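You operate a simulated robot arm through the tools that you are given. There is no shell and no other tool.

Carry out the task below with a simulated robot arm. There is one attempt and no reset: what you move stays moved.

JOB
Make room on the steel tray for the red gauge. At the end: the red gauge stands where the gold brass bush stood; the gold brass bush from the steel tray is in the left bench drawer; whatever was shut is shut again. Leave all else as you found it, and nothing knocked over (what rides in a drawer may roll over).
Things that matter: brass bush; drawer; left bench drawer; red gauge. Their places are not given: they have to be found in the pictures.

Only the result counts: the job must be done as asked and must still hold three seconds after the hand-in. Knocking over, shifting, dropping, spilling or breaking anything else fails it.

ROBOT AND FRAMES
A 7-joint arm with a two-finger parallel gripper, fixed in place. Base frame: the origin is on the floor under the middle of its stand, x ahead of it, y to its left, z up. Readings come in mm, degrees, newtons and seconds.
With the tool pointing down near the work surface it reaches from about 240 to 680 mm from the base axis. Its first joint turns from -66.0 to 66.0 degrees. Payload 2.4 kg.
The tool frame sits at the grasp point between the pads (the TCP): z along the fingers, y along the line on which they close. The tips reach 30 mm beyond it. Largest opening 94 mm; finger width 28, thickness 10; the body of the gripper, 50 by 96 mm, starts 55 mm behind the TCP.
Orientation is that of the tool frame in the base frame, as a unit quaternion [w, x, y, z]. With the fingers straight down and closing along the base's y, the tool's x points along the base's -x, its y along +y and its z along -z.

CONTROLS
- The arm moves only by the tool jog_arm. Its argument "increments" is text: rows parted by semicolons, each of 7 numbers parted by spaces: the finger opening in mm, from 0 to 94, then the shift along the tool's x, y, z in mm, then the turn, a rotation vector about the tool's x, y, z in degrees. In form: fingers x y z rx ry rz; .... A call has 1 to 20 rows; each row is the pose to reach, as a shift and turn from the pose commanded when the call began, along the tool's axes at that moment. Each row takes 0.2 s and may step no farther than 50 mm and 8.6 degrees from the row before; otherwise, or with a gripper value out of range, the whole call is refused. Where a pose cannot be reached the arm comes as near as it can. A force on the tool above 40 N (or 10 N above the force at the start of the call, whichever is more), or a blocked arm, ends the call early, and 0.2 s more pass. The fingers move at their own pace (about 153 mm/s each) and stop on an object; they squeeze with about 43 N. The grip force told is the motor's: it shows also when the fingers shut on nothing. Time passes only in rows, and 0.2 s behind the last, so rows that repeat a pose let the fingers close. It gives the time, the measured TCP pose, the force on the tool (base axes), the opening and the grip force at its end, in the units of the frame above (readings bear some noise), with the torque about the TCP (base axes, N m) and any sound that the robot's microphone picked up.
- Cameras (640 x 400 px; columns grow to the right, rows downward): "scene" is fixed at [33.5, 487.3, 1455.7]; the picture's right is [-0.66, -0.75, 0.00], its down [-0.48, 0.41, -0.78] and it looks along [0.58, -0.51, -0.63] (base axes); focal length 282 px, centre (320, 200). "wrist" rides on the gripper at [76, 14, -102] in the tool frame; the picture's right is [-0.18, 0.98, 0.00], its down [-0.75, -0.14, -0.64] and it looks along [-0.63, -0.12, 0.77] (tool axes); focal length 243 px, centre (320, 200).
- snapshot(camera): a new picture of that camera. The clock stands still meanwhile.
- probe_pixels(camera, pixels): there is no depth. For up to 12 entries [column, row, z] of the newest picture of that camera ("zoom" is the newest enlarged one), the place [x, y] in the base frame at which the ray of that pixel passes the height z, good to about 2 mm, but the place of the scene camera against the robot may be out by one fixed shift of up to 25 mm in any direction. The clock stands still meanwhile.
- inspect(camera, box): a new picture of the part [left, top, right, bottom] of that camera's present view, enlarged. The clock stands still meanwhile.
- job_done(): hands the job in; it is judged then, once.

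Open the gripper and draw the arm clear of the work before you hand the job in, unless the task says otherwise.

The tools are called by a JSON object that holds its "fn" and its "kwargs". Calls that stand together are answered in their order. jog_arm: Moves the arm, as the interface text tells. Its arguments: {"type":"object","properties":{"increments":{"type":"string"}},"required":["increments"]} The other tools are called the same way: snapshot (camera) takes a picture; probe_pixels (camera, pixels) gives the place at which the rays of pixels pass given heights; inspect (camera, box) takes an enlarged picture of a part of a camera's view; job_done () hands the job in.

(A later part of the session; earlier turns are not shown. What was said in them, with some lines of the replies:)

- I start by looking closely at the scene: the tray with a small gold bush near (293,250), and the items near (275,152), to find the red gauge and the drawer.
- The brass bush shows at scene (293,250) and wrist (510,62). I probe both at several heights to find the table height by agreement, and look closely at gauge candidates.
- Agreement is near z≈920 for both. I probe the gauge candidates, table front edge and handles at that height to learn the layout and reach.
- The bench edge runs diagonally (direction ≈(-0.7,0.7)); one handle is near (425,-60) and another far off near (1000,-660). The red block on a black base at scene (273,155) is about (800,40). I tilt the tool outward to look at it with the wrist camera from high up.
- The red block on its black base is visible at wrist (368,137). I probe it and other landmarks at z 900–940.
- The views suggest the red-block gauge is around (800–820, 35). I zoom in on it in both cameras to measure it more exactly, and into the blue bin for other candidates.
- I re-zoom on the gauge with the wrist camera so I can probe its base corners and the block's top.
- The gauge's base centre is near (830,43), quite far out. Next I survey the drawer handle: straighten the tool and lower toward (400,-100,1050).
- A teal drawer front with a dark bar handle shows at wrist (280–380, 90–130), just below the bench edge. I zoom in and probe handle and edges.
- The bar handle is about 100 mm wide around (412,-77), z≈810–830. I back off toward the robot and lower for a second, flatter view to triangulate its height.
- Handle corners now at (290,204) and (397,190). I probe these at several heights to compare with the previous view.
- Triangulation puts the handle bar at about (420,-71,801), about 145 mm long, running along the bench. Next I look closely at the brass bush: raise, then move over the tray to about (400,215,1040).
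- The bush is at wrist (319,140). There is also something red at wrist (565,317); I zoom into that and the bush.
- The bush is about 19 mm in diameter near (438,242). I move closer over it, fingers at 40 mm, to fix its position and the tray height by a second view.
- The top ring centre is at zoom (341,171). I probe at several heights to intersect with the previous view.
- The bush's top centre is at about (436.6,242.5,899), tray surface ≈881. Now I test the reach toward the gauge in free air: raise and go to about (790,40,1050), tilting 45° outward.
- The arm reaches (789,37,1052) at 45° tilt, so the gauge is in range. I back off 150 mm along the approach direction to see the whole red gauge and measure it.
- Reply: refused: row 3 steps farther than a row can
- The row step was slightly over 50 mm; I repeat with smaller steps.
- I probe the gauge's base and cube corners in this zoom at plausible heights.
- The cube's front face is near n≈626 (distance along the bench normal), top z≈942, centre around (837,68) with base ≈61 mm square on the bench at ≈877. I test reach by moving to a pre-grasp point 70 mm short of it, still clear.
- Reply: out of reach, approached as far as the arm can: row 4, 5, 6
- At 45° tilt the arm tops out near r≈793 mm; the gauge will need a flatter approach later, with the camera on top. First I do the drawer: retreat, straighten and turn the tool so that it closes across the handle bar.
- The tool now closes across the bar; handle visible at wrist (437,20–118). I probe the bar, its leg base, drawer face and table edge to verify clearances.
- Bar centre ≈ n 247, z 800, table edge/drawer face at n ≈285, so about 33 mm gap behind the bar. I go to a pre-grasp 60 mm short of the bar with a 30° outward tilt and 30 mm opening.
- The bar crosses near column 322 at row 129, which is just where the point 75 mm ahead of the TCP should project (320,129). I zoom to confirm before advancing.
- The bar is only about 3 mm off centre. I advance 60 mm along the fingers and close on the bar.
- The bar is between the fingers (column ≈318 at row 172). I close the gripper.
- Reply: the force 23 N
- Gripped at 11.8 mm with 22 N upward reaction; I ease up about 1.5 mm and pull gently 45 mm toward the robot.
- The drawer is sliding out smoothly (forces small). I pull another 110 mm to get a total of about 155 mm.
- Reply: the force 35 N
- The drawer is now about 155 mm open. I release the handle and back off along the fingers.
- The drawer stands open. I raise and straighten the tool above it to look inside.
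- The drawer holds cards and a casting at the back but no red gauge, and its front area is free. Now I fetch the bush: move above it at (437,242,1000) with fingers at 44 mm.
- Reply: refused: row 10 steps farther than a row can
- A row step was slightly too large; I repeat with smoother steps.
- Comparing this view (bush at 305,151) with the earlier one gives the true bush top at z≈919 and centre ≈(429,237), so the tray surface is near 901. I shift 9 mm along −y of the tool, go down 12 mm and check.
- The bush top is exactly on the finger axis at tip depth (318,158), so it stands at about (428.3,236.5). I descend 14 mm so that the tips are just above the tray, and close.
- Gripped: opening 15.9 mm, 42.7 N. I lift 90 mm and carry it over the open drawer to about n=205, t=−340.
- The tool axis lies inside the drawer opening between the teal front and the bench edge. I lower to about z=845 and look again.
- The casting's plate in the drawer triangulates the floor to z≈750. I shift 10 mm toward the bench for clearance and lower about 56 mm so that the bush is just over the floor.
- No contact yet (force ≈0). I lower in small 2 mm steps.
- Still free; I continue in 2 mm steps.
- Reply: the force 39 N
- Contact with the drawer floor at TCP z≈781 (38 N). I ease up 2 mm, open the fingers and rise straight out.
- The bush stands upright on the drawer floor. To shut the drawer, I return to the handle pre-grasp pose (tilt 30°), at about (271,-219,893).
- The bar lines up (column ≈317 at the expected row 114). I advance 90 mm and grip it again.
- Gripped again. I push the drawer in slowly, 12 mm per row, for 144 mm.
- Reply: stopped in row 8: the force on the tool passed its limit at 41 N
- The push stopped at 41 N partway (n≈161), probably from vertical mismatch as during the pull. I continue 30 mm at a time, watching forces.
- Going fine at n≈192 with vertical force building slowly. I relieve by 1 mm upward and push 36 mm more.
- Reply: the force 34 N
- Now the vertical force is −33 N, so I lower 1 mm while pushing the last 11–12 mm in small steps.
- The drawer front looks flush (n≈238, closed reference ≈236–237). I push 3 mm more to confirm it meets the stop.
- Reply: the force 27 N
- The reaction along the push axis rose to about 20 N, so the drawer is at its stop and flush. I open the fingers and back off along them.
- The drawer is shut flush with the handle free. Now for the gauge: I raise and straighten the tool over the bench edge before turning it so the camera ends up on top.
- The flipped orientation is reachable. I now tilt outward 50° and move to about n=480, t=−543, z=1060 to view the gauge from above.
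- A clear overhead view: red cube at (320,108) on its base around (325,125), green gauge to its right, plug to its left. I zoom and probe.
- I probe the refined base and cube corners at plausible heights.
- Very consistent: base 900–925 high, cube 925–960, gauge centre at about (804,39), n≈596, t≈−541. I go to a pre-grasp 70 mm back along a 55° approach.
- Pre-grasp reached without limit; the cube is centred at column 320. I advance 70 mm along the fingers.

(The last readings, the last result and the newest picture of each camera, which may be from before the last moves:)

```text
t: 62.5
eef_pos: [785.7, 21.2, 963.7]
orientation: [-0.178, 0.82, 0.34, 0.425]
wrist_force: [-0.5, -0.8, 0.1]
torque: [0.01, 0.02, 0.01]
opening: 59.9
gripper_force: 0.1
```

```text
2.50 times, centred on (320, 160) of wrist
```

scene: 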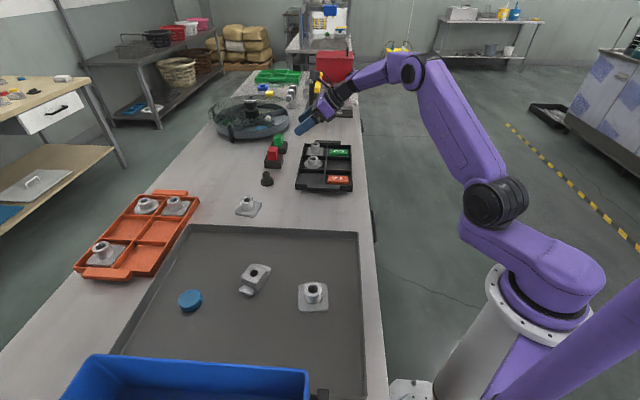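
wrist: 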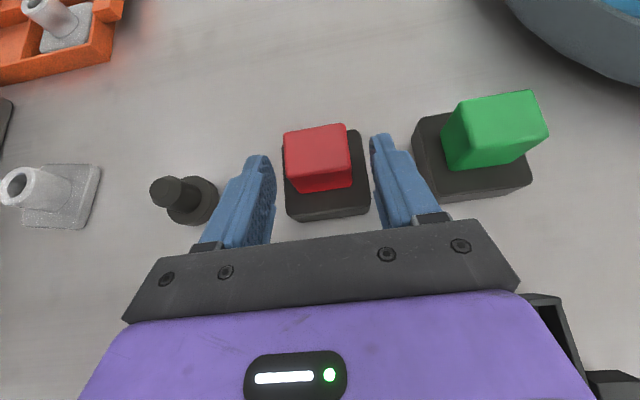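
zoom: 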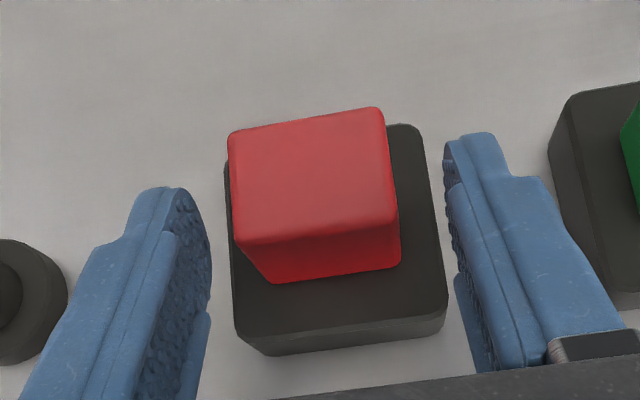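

Aligned; the cube sits centred between the fingers. I advance the last 14 mm (slightly upward bias) and look before closing.

{"fn": "jog_arm", "kwargs": {"increments": "60 1 0 5 0 0 0; 60 2 0 10 0 0 0; 60 2.5 0 14 0 0 0; 60 2.5 0 14 0 0 0"}}

{"fn": "inspect", "kwargs": {"camera": "wrist", "box": [240, 80, 400, 240]}}

{"fn": "inspect", "kwargs": {"camera": "scene", "box": [240, 100, 360, 210]}}

```text
t: 63.5
eef_pos: [793.6, 30.0, 959.2]
orientation: [-0.177, 0.82, 0.34, 0.425]
wrist_force: [-0.3, 0.4, 0.2]
torque: [-0.01, -0.02, 0.03]
opening: 60.0
gripper_force: 0.0
```

```text
2.50 times, centred on (320, 160) of wrist
```

zoom: 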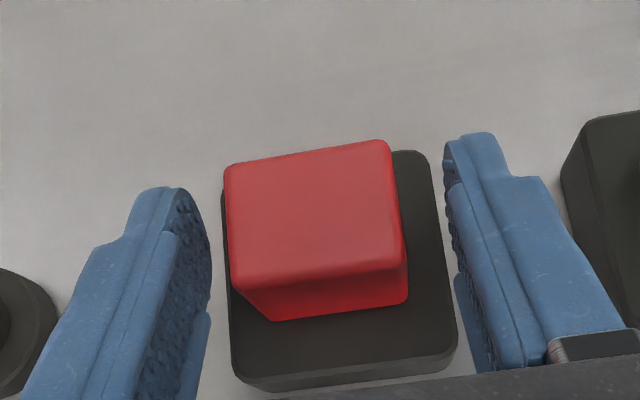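

```text
3.64 times, centred on (300, 155) of scene
```

zoom: 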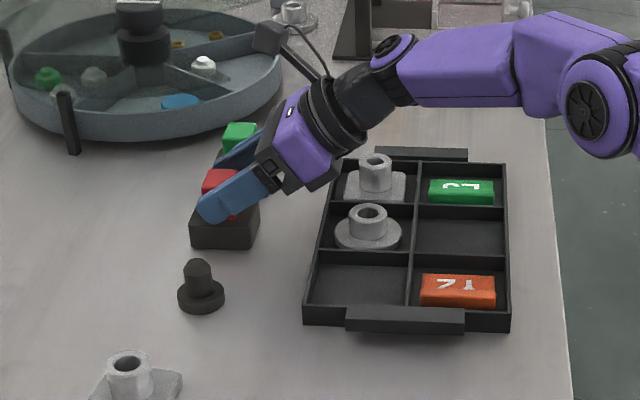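

TCP is at (793.6,30,959) with the cube centred and tips clear above the base. I close the gripper.

{"fn": "jog_arm", "kwargs": {"increments": "50 0 0 0 0 0 0; 40 0 0 0 0 0 0; 30 0 0 0 0 0 0; 20 0 0 0 0 0 0; 20 0 0 0 0 0 0"}}

{"fn": "inspect", "kwargs": {"camera": "wrist", "box": [240, 80, 400, 240]}}

```text
t: 64.7
eef_pos: [793.5, 30.0, 958.0]
orientation: [-0.176, 0.82, 0.34, 0.426]
wrist_force: [0.2, -0.2, 0.0]
torque: [0.0, -0.04, 0.0]
opening: 37.2
gripper_force: 43.2
```

```text
2.50 times, centred on (320, 160) of wrist
```

zoom: 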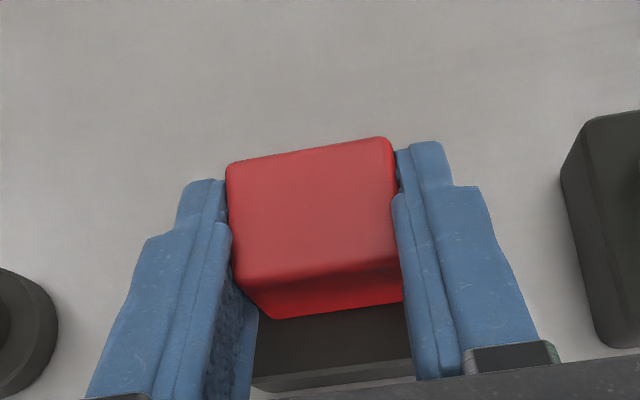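

Held firmly at 37.2 mm. I lift 20 mm straight up first and check.

{"fn": "jog_arm", "kwargs": {"increments": "20 4.1 0 -2.8 0 0 0; 20 8.2 0 -5.7 0 0 0; 20 12.3 0 -8.5 0 0 0; 20 16.4 0 -11.4 0 0 0; 20 16.4 0 -11.4 0 0 0"}}

{"fn": "snapshot", "kwargs": {"camera": "wrist"}}

{"fn": "inspect", "kwargs": {"camera": "scene", "box": [240, 100, 360, 210]}}

```text
t: 65.9
eef_pos: [793.9, 29.5, 979.3]
orientation: [-0.177, 0.82, 0.34, 0.426]
wrist_force: [0.4, -0.6, 0.0]
torque: [-0.03, -0.02, 0.0]
opening: 37.3
gripper_force: 42.5
```

```text
taken
```

wrist: 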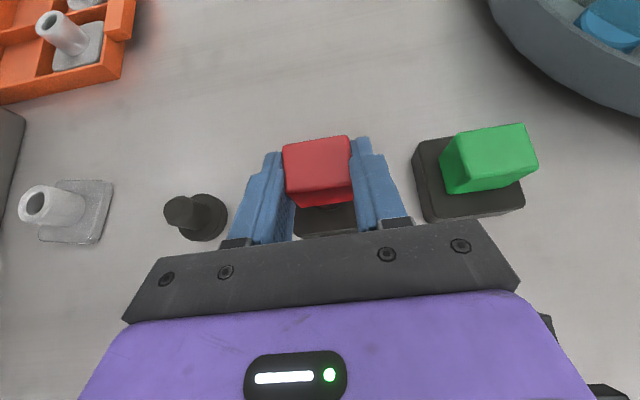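

```text
3.64 times, centred on (300, 155) of scene
```

zoom: 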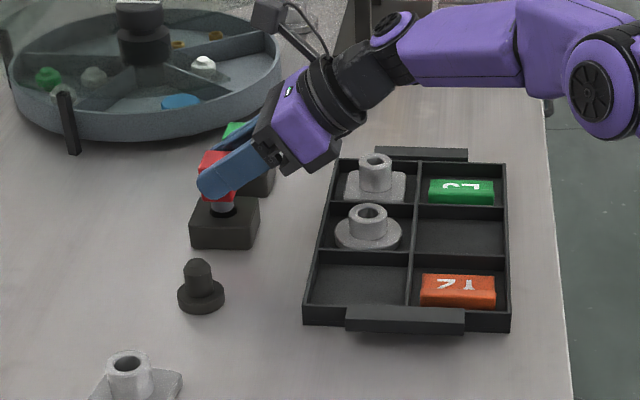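

The red block comes up on a steel pin while the black holder stays: the gauge is a plug seated in that base. I keep lifting strictly vertically another 50 mm to clear it.

{"fn": "jog_arm", "kwargs": {"increments": "20 8.2 0 -5.7 0 0 0; 20 16.4 0 -11.4 0 0 0; 20 24.7 0 -17.1 0 0 0; 20 32.9 0 -22.8 0 0 0; 20 41.1 0 -28.5 0 0 0; 20 41.1 0 -28.5 0 0 0"}}

{"fn": "snapshot", "kwargs": {"camera": "wrist"}}

{"fn": "inspect", "kwargs": {"camera": "scene", "box": [240, 90, 360, 200]}}

```text
t: 67.3
eef_pos: [794.2, 28.9, 1028.1]
orientation: [-0.177, 0.82, 0.34, 0.425]
wrist_force: [0.3, -0.1, -0.7]
torque: [0.01, -0.01, 0.01]
opening: 37.1
gripper_force: 43.6
```

```text
taken
```

wrist: 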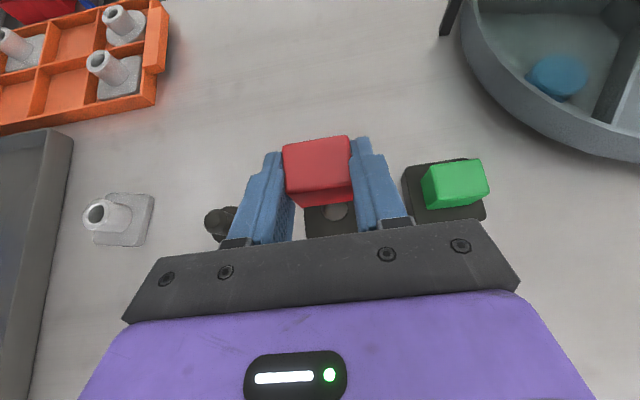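

```text
3.64 times, centred on (300, 145) of scene
```

zoom: 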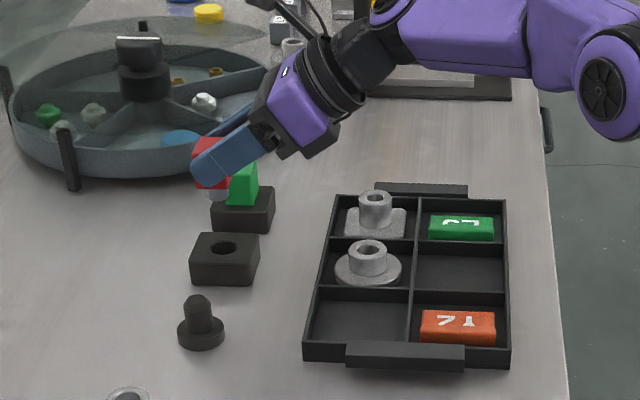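

The gauge (red block with a short steel pin) is clear of its holder, which stayed in place. I carry it over to the tray at z≈1058, keeping the orientation.

{"fn": "jog_arm", "kwargs": {"increments": "20 -4.7 -40.4 -12 0 0 0; 20 -9.4 -80.8 -24 0 0 0; 20 -14.1 -121.2 -36 0 0 0; 20 -18.8 -161.6 -48 0 0 0; 20 -23.5 -202 -60 0 0 0; 20 -28.2 -242.4 -72.4 0 0 0; 20 -32.9 -282.8 -84.5 0 0 0; 20 -37.6 -323.2 -96.5 0 0 0; 20 -42.3 -363.6 -108.6 0 0 0; 20 -47 -404 -120.7 0 0 0; 20 -47 -404 -120.7 0 0 0"}}

{"fn": "snapshot", "kwargs": {"camera": "wrist"}}

{"fn": "snapshot", "kwargs": {"camera": "scene"}}

{"fn": "inspect", "kwargs": {"camera": "scene", "box": [250, 160, 370, 280]}}

```text
t: 69.7
eef_pos: [418.7, 225.9, 1058.4]
orientation: [-0.176, 0.82, 0.34, 0.426]
wrist_force: [0.6, 0.6, -0.5]
torque: [0.01, 0.03, 0.0]
opening: 37.4
gripper_force: 42.6
```

```text
taken
```

wrist: 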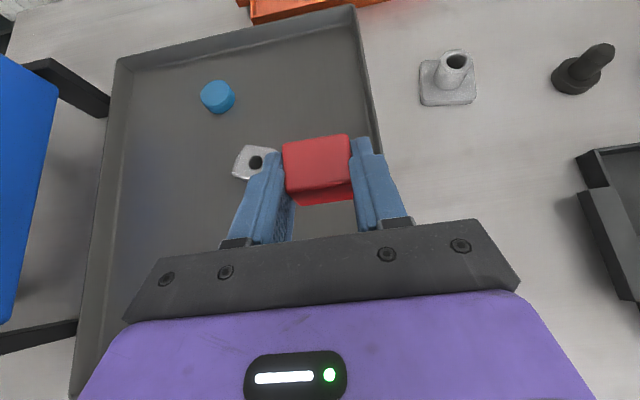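

```text
taken
```

scene: 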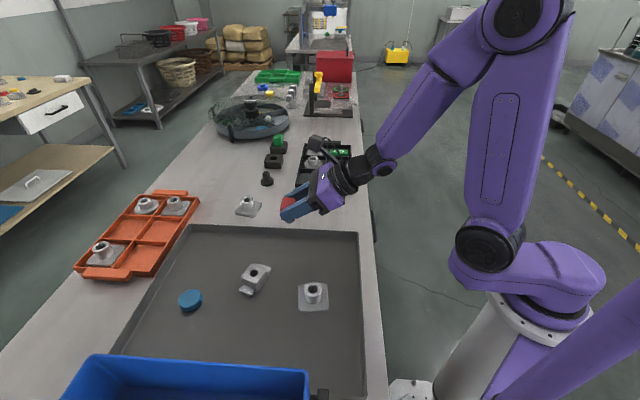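

```text
3.33 times, centred on (310, 220) of scene
```

zoom: 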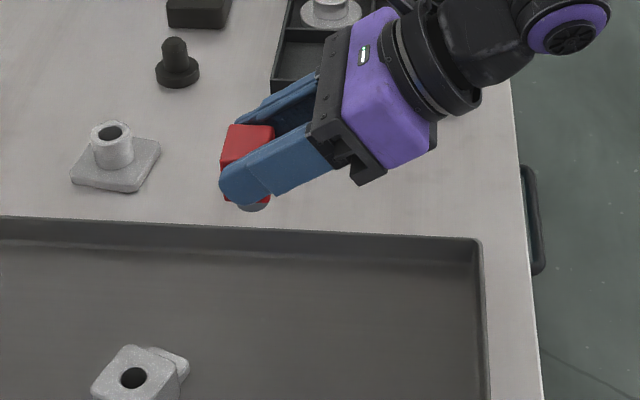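

The gauge is over the tray. I zoom closely on it from the scene camera to judge the pin's length.

{"fn": "inspect", "kwargs": {"camera": "scene", "box": [270, 185, 320, 225]}}

{"fn": "inspect", "kwargs": {"camera": "wrist", "box": [260, 110, 380, 230]}}

{"fn": "inspect", "kwargs": {"camera": "scene", "box": [255, 130, 295, 170]}}

```text
10.00 times, centred on (295, 205) of scene
```

zoom: 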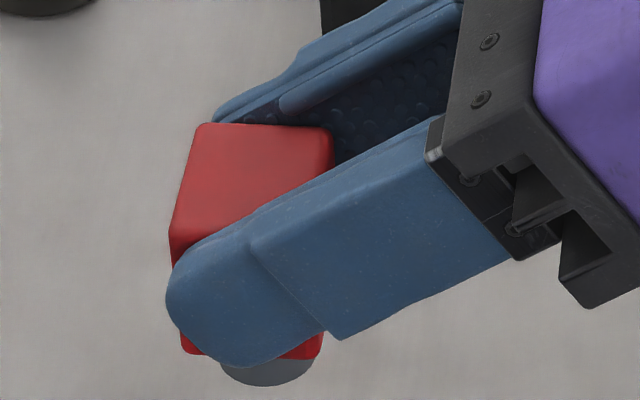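

```text
3.33 times, centred on (320, 170) of wrist
```

zoom: 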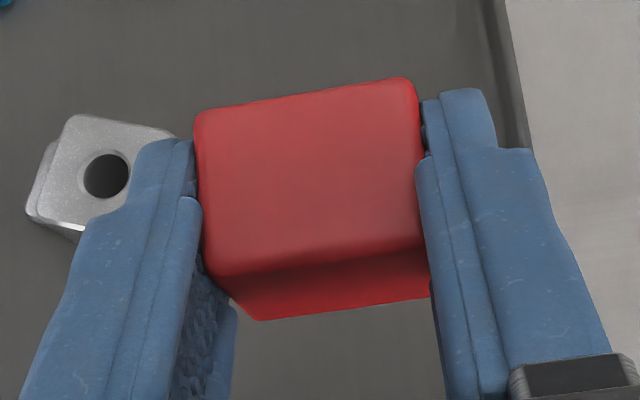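

```text
10.00 times, centred on (275, 150) of scene
```

zoom: 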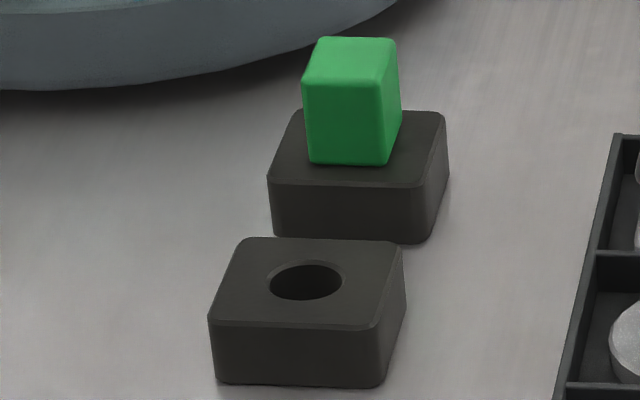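

The pin is roughly 20 mm in diameter and about 15–20 mm long. I check the distance to the neighbouring casting before lowering.

{"fn": "probe_pixels", "kwargs": {"camera": "wrist", "pixels": [[276, 150, 925], [276, 150, 905], [240, 147, 925], [230, 178, 905], [252, 163, 930], [262, 150, 930]]}}

{"fn": "probe_pixels", "kwargs": {"camera": "scene", "pixels": [[293, 253, 903], [256, 270, 930], [268, 266, 915], [246, 292, 905], [313, 290, 945], [300, 284, 905], [313, 310, 905]]}}

{"fn": "inspect", "kwargs": {"camera": "scene", "box": [220, 230, 340, 320]}}

```text
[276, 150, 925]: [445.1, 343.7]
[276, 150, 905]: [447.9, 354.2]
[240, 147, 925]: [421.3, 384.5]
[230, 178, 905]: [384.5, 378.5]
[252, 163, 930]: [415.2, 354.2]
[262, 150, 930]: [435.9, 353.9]
```

```text
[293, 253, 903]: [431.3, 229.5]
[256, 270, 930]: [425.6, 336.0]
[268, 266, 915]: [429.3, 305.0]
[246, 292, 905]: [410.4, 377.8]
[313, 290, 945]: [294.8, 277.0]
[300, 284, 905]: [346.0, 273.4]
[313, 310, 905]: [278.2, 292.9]
```

```text
4.44 times, centred on (280, 275) of scene
```

zoom: 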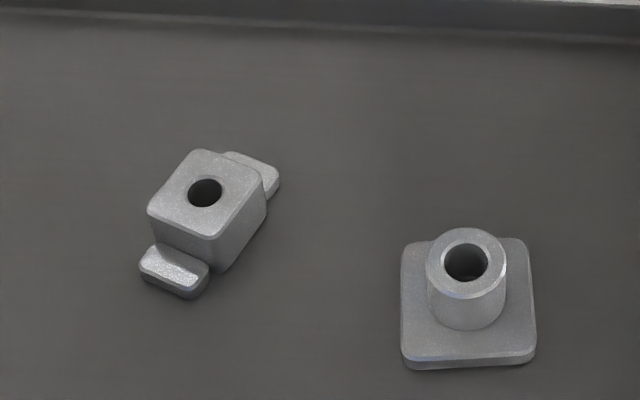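

The nearest casting is 70 mm or more away, so there is room. I lower the gauge vertically by 92 mm to TCP z≈966.

{"fn": "jog_arm", "kwargs": {"increments": "20 -20 0 14 0 0 0; 20 -40 0 27.8 0 0 0; 20 -60 0 41.6 0 0 0; 20 -75.6 0 52.3 0 0 0; 20 -75.6 0 52.3 0 0 0"}}

{"fn": "inspect", "kwargs": {"camera": "scene", "box": [265, 220, 325, 270]}}

{"fn": "snapshot", "kwargs": {"camera": "wrist"}}

```text
t: 70.9
eef_pos: [418.8, 226.4, 969.8]
orientation: [-0.177, 0.82, 0.34, 0.426]
wrist_force: [0.9, -0.8, -0.6]
torque: [0.0, 0.0, 0.01]
opening: 37.0
gripper_force: 42.7
```

```text
8.00 times, centred on (295, 245) of scene
```

zoom: 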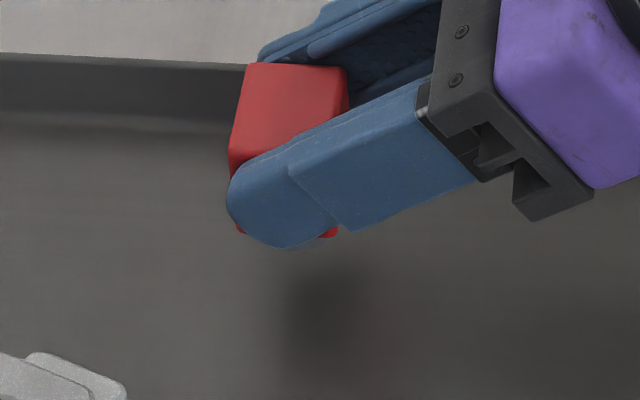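

```text
taken
```

wrist: 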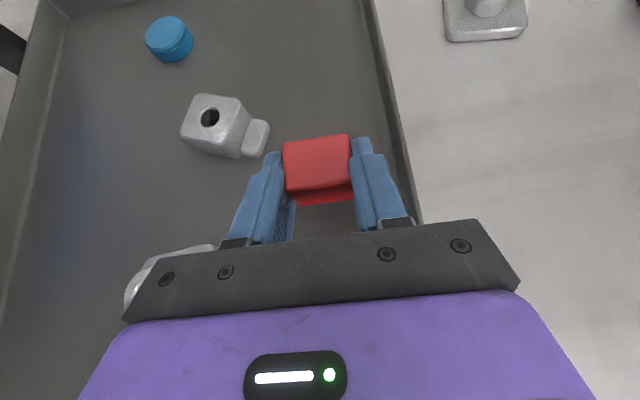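

Still a gap below the pin. I lower 12 mm in small steps and read the force.

{"fn": "jog_arm", "kwargs": {"increments": "20 -2.5 0 1.7 0 0 0; 20 -4.9 0 3.4 0 0 0; 20 -7.4 0 5.1 0 0 0; 20 -9.9 0 6.8 0 0 0; 20 -9.9 0 6.8 0 0 0"}}

{"fn": "inspect", "kwargs": {"camera": "scene", "box": [265, 220, 325, 270]}}

```text
t: 72.1
eef_pos: [418.9, 226.1, 954.8]
orientation: [-0.176, 0.82, 0.339, 0.427]
wrist_force: [0.2, 0.0, -1.7]
torque: [0.0, 0.0, 0.01]
opening: 37.5
gripper_force: 43.2
```

```text
8.00 times, centred on (295, 245) of scene
```

zoom: 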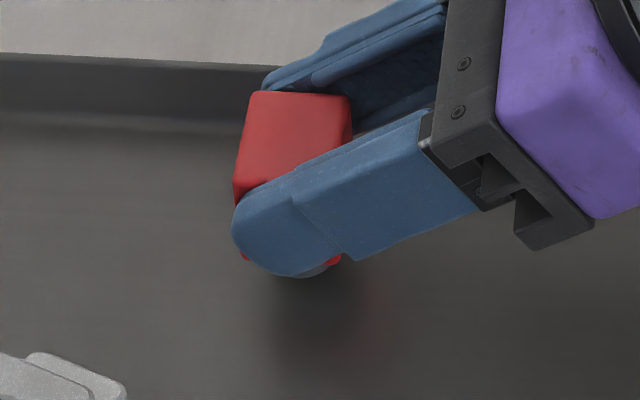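

No contact yet at z≈955; I continue downward in 1.5 mm steps.

{"fn": "jog_arm", "kwargs": {"increments": "20 -1.2 0 0.85 0 0 0; 20 -2.5 0 1.7 0 0 0; 20 -3.7 0 2.6 0 0 0; 20 -4.9 0 3.4 0 0 0; 20 -4.9 0 3.4 0 0 0"}}

{"fn": "inspect", "kwargs": {"camera": "scene", "box": [265, 220, 325, 270]}}

```text
t: 73.3
eef_pos: [419.2, 225.9, 951.5]
orientation: [-0.178, 0.817, 0.34, 0.43]
wrist_force: [-9.0, -3.4, 35.8]
torque: [0.07, 0.16, 0.02]
opening: 37.2
gripper_force: 43.0
```

```text
8.00 times, centred on (295, 245) of scene
```

zoom: 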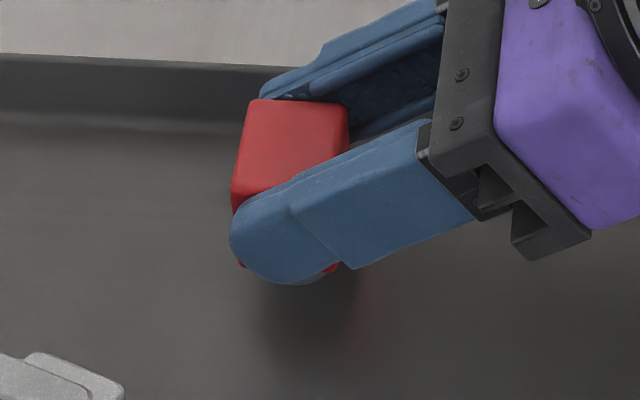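

Contact: 36 N upward at TCP z≈951.5. I ease up about 1.5 mm to leave only light contact and read the force before opening.

{"fn": "jog_arm", "kwargs": {"increments": "20 0.6 0 -0.4 0 0 0; 20 1.2 0 -0.8 0 0 0; 20 1.2 0 -0.8 0 0 0"}}

```text
t: 74.1
eef_pos: [419.2, 226.5, 951.9]
orientation: [-0.178, 0.818, 0.34, 0.428]
wrist_force: [3.4, 4.4, 16.5]
torque: [0.34, -0.37, 0.04]
opening: 37.1
gripper_force: 42.6
```

Still 16.5 N; I ease another 0.8 mm and then read again.

{"fn": "jog_arm", "kwargs": {"increments": "20 0.7 0 -0.45 0 0 0; 20 0.7 0 -0.45 0 0 0"}}

{"fn": "snapshot", "kwargs": {"camera": "wrist"}}

{"fn": "inspect", "kwargs": {"camera": "scene", "box": [265, 220, 325, 270]}}

```text
t: 74.7
eef_pos: [418.7, 226.5, 952.7]
orientation: [-0.177, 0.82, 0.339, 0.426]
wrist_force: [3.1, 2.5, 11.1]
torque: [0.11, -0.3, 0.03]
opening: 37.1
gripper_force: 43.2
```

```text
taken
```

wrist: 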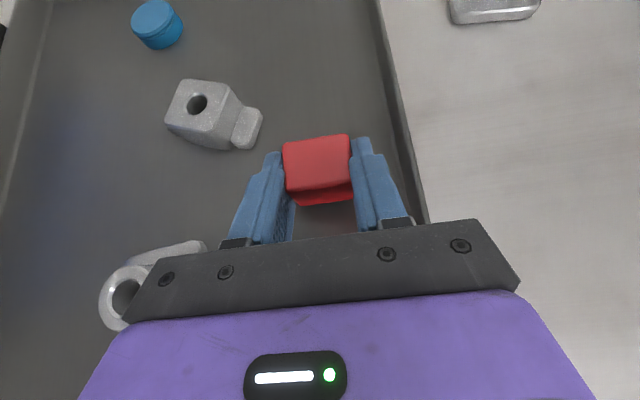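

```text
8.00 times, centred on (295, 245) of scene
```

zoom: 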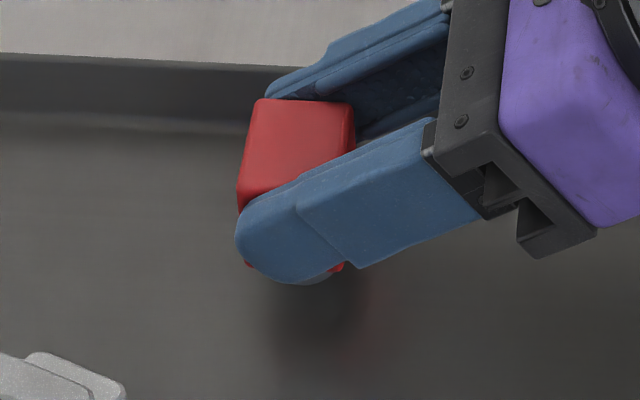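

Light contact (≈11 N) with the original upright orientation. I open the fingers gradually to 70 mm.

{"fn": "jog_arm", "kwargs": {"increments": "39 0 0 0 0 0 0; 42 0 0 0 0 0 0; 48 0 0 0 0 0 0; 56 0 0 0 0 0 0; 64 0 0 0 0 0 0; 64 0 0 0 0 0 0"}}

{"fn": "inspect", "kwargs": {"camera": "wrist", "box": [230, 90, 410, 240]}}

{"fn": "inspect", "kwargs": {"camera": "scene", "box": [265, 220, 325, 270]}}

```text
t: 76.1
eef_pos: [418.6, 224.1, 953.8]
orientation: [-0.176, 0.82, 0.339, 0.427]
wrist_force: [0.5, -0.5, -0.1]
torque: [-0.01, 0.03, 0.01]
opening: 63.9
gripper_force: 0.1
```

```text
2.67 times, centred on (320, 165) of wrist
```

zoom: 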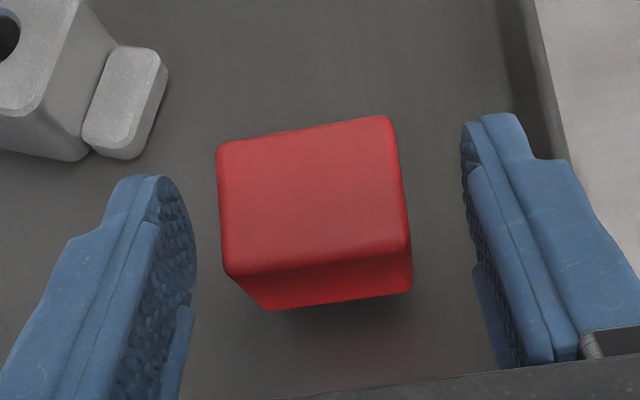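

```text
8.00 times, centred on (295, 245) of scene
```

zoom: 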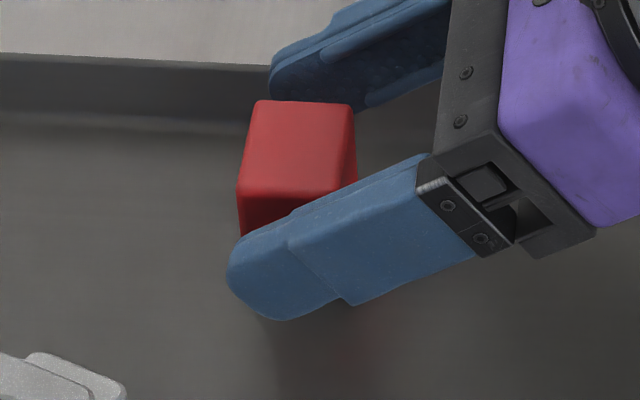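

The gauge stands on its own, clear of both fingers. I retreat straight back along the fingers.

{"fn": "jog_arm", "kwargs": {"increments": "64 0 0 -10 0 0 0; 64 0 0 -25 0 0 0; 64 0 0 -45 0 0 0; 64 0 0 -70 0 0 0; 64 0 0 -95 0 0 0; 64 0 0 -95 0 0 0"}}

{"fn": "snapshot", "kwargs": {"camera": "wrist"}}

{"fn": "inspect", "kwargs": {"camera": "scene", "box": [265, 220, 325, 270]}}

```text
t: 77.5
eef_pos: [374.3, 165.9, 1008.2]
orientation: [-0.176, 0.82, 0.34, 0.426]
wrist_force: [-0.4, 0.2, -0.8]
torque: [-0.03, 0.03, -0.02]
opening: 64.1
gripper_force: 0.1
out of reach, approached as far as the arm can: row 5, 6
```

```text
taken
```

wrist: 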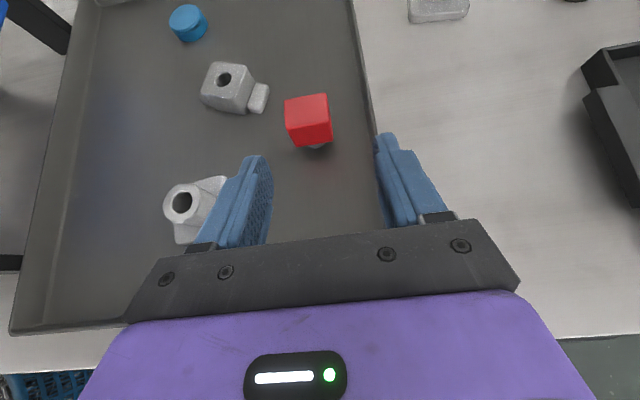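

```text
8.00 times, centred on (295, 245) of scene
```

zoom: 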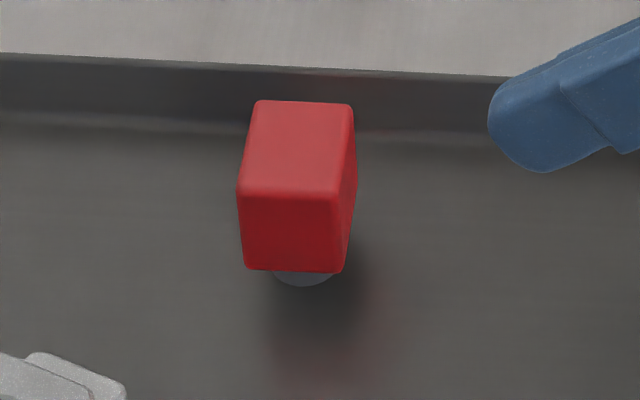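

The gauge stands upright at scene (293,253), which matches the bush's former base pixel (292.6,254). I now raise and straighten the arm away from the work.

{"fn": "jog_arm", "kwargs": {"increments": "64 18 0 -12 0 0 0; 64 36 0 -25 0 -7 0; 64 54 0 -37 0 -15 0; 64 72 0 -50 0 -23 0; 64 90 0 -62 0 -31 0; 64 107 0 -74 0 -39 0; 64 123 0 -85 0 -47 0; 64 123 0 -85 0 -55 0; 64 123 0 -85 0 -55 0"}}

{"fn": "snapshot", "kwargs": {"camera": "scene"}}

{"fn": "snapshot", "kwargs": {"camera": "wrist"}}

```text
t: 79.5
eef_pos: [375.0, 167.5, 1154.6]
orientation: [0.001, 0.924, 0.383, -0.001]
wrist_force: [0.3, -0.1, 0.1]
torque: [0.01, 0.0, -0.04]
opening: 64.1
gripper_force: 0.0
```

```text
taken
```

scene: 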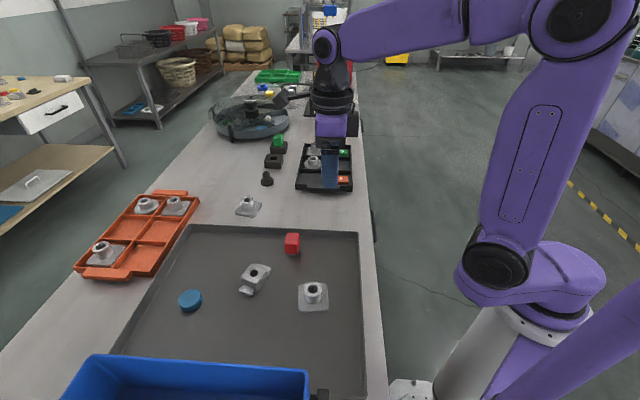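

```text
taken
```

wrist: 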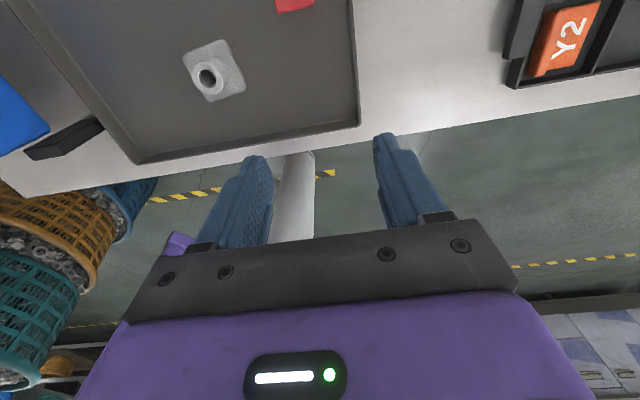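

The scene looks right. I double-check the drawer front and the gauge in zooms against the starting pictures.

{"fn": "inspect", "kwargs": {"camera": "scene", "box": [340, 90, 410, 270]}}

{"fn": "inspect", "kwargs": {"camera": "scene", "box": [220, 120, 400, 260]}}

```text
2.22 times, centred on (375, 180) of scene
```

zoom: 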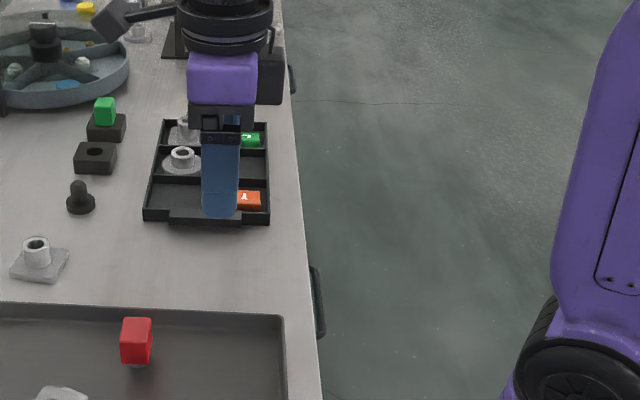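

```text
2.86 times, centred on (310, 190) of scene
```

zoom: 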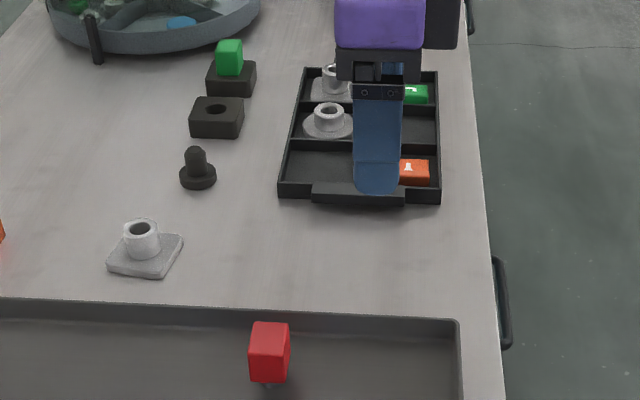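

The handle sits at the same pixels as at the start, so the drawer is shut. The holder and everything else are undisturbed, the gauge stands where the bush was, and the gripper is open and clear, so I hand the job in.

{"fn": "job_done", "kwargs": {}}

```text
The job is handed in.
```

The job is done and handed in; I haven't seen the verdict.

- **Red gauge:** it stands upright on its pin in the steel tray where the brass bush was. In the scene picture its base lies within about one pixel (roughly 3 mm) of where the bush stood.
- **Brass bush:** it was standing in the front part of the left bench drawer when I last saw it, before closing the drawer. It may have moved or tipped over since.
- **Left bench drawer:** it is shut again. I pushed it until it met its stop, and the handle shows at the same pixels as at the start.
- **Gauge holder:** the red gauge turned out to be a red block with a steel pin, seated in a black holder. I lifted out only the gauge and left the holder where it was.

In the final pictures, everything else I compared with the starting views looks undisturbed. The gripper is open and the arm is well clear of the bench.
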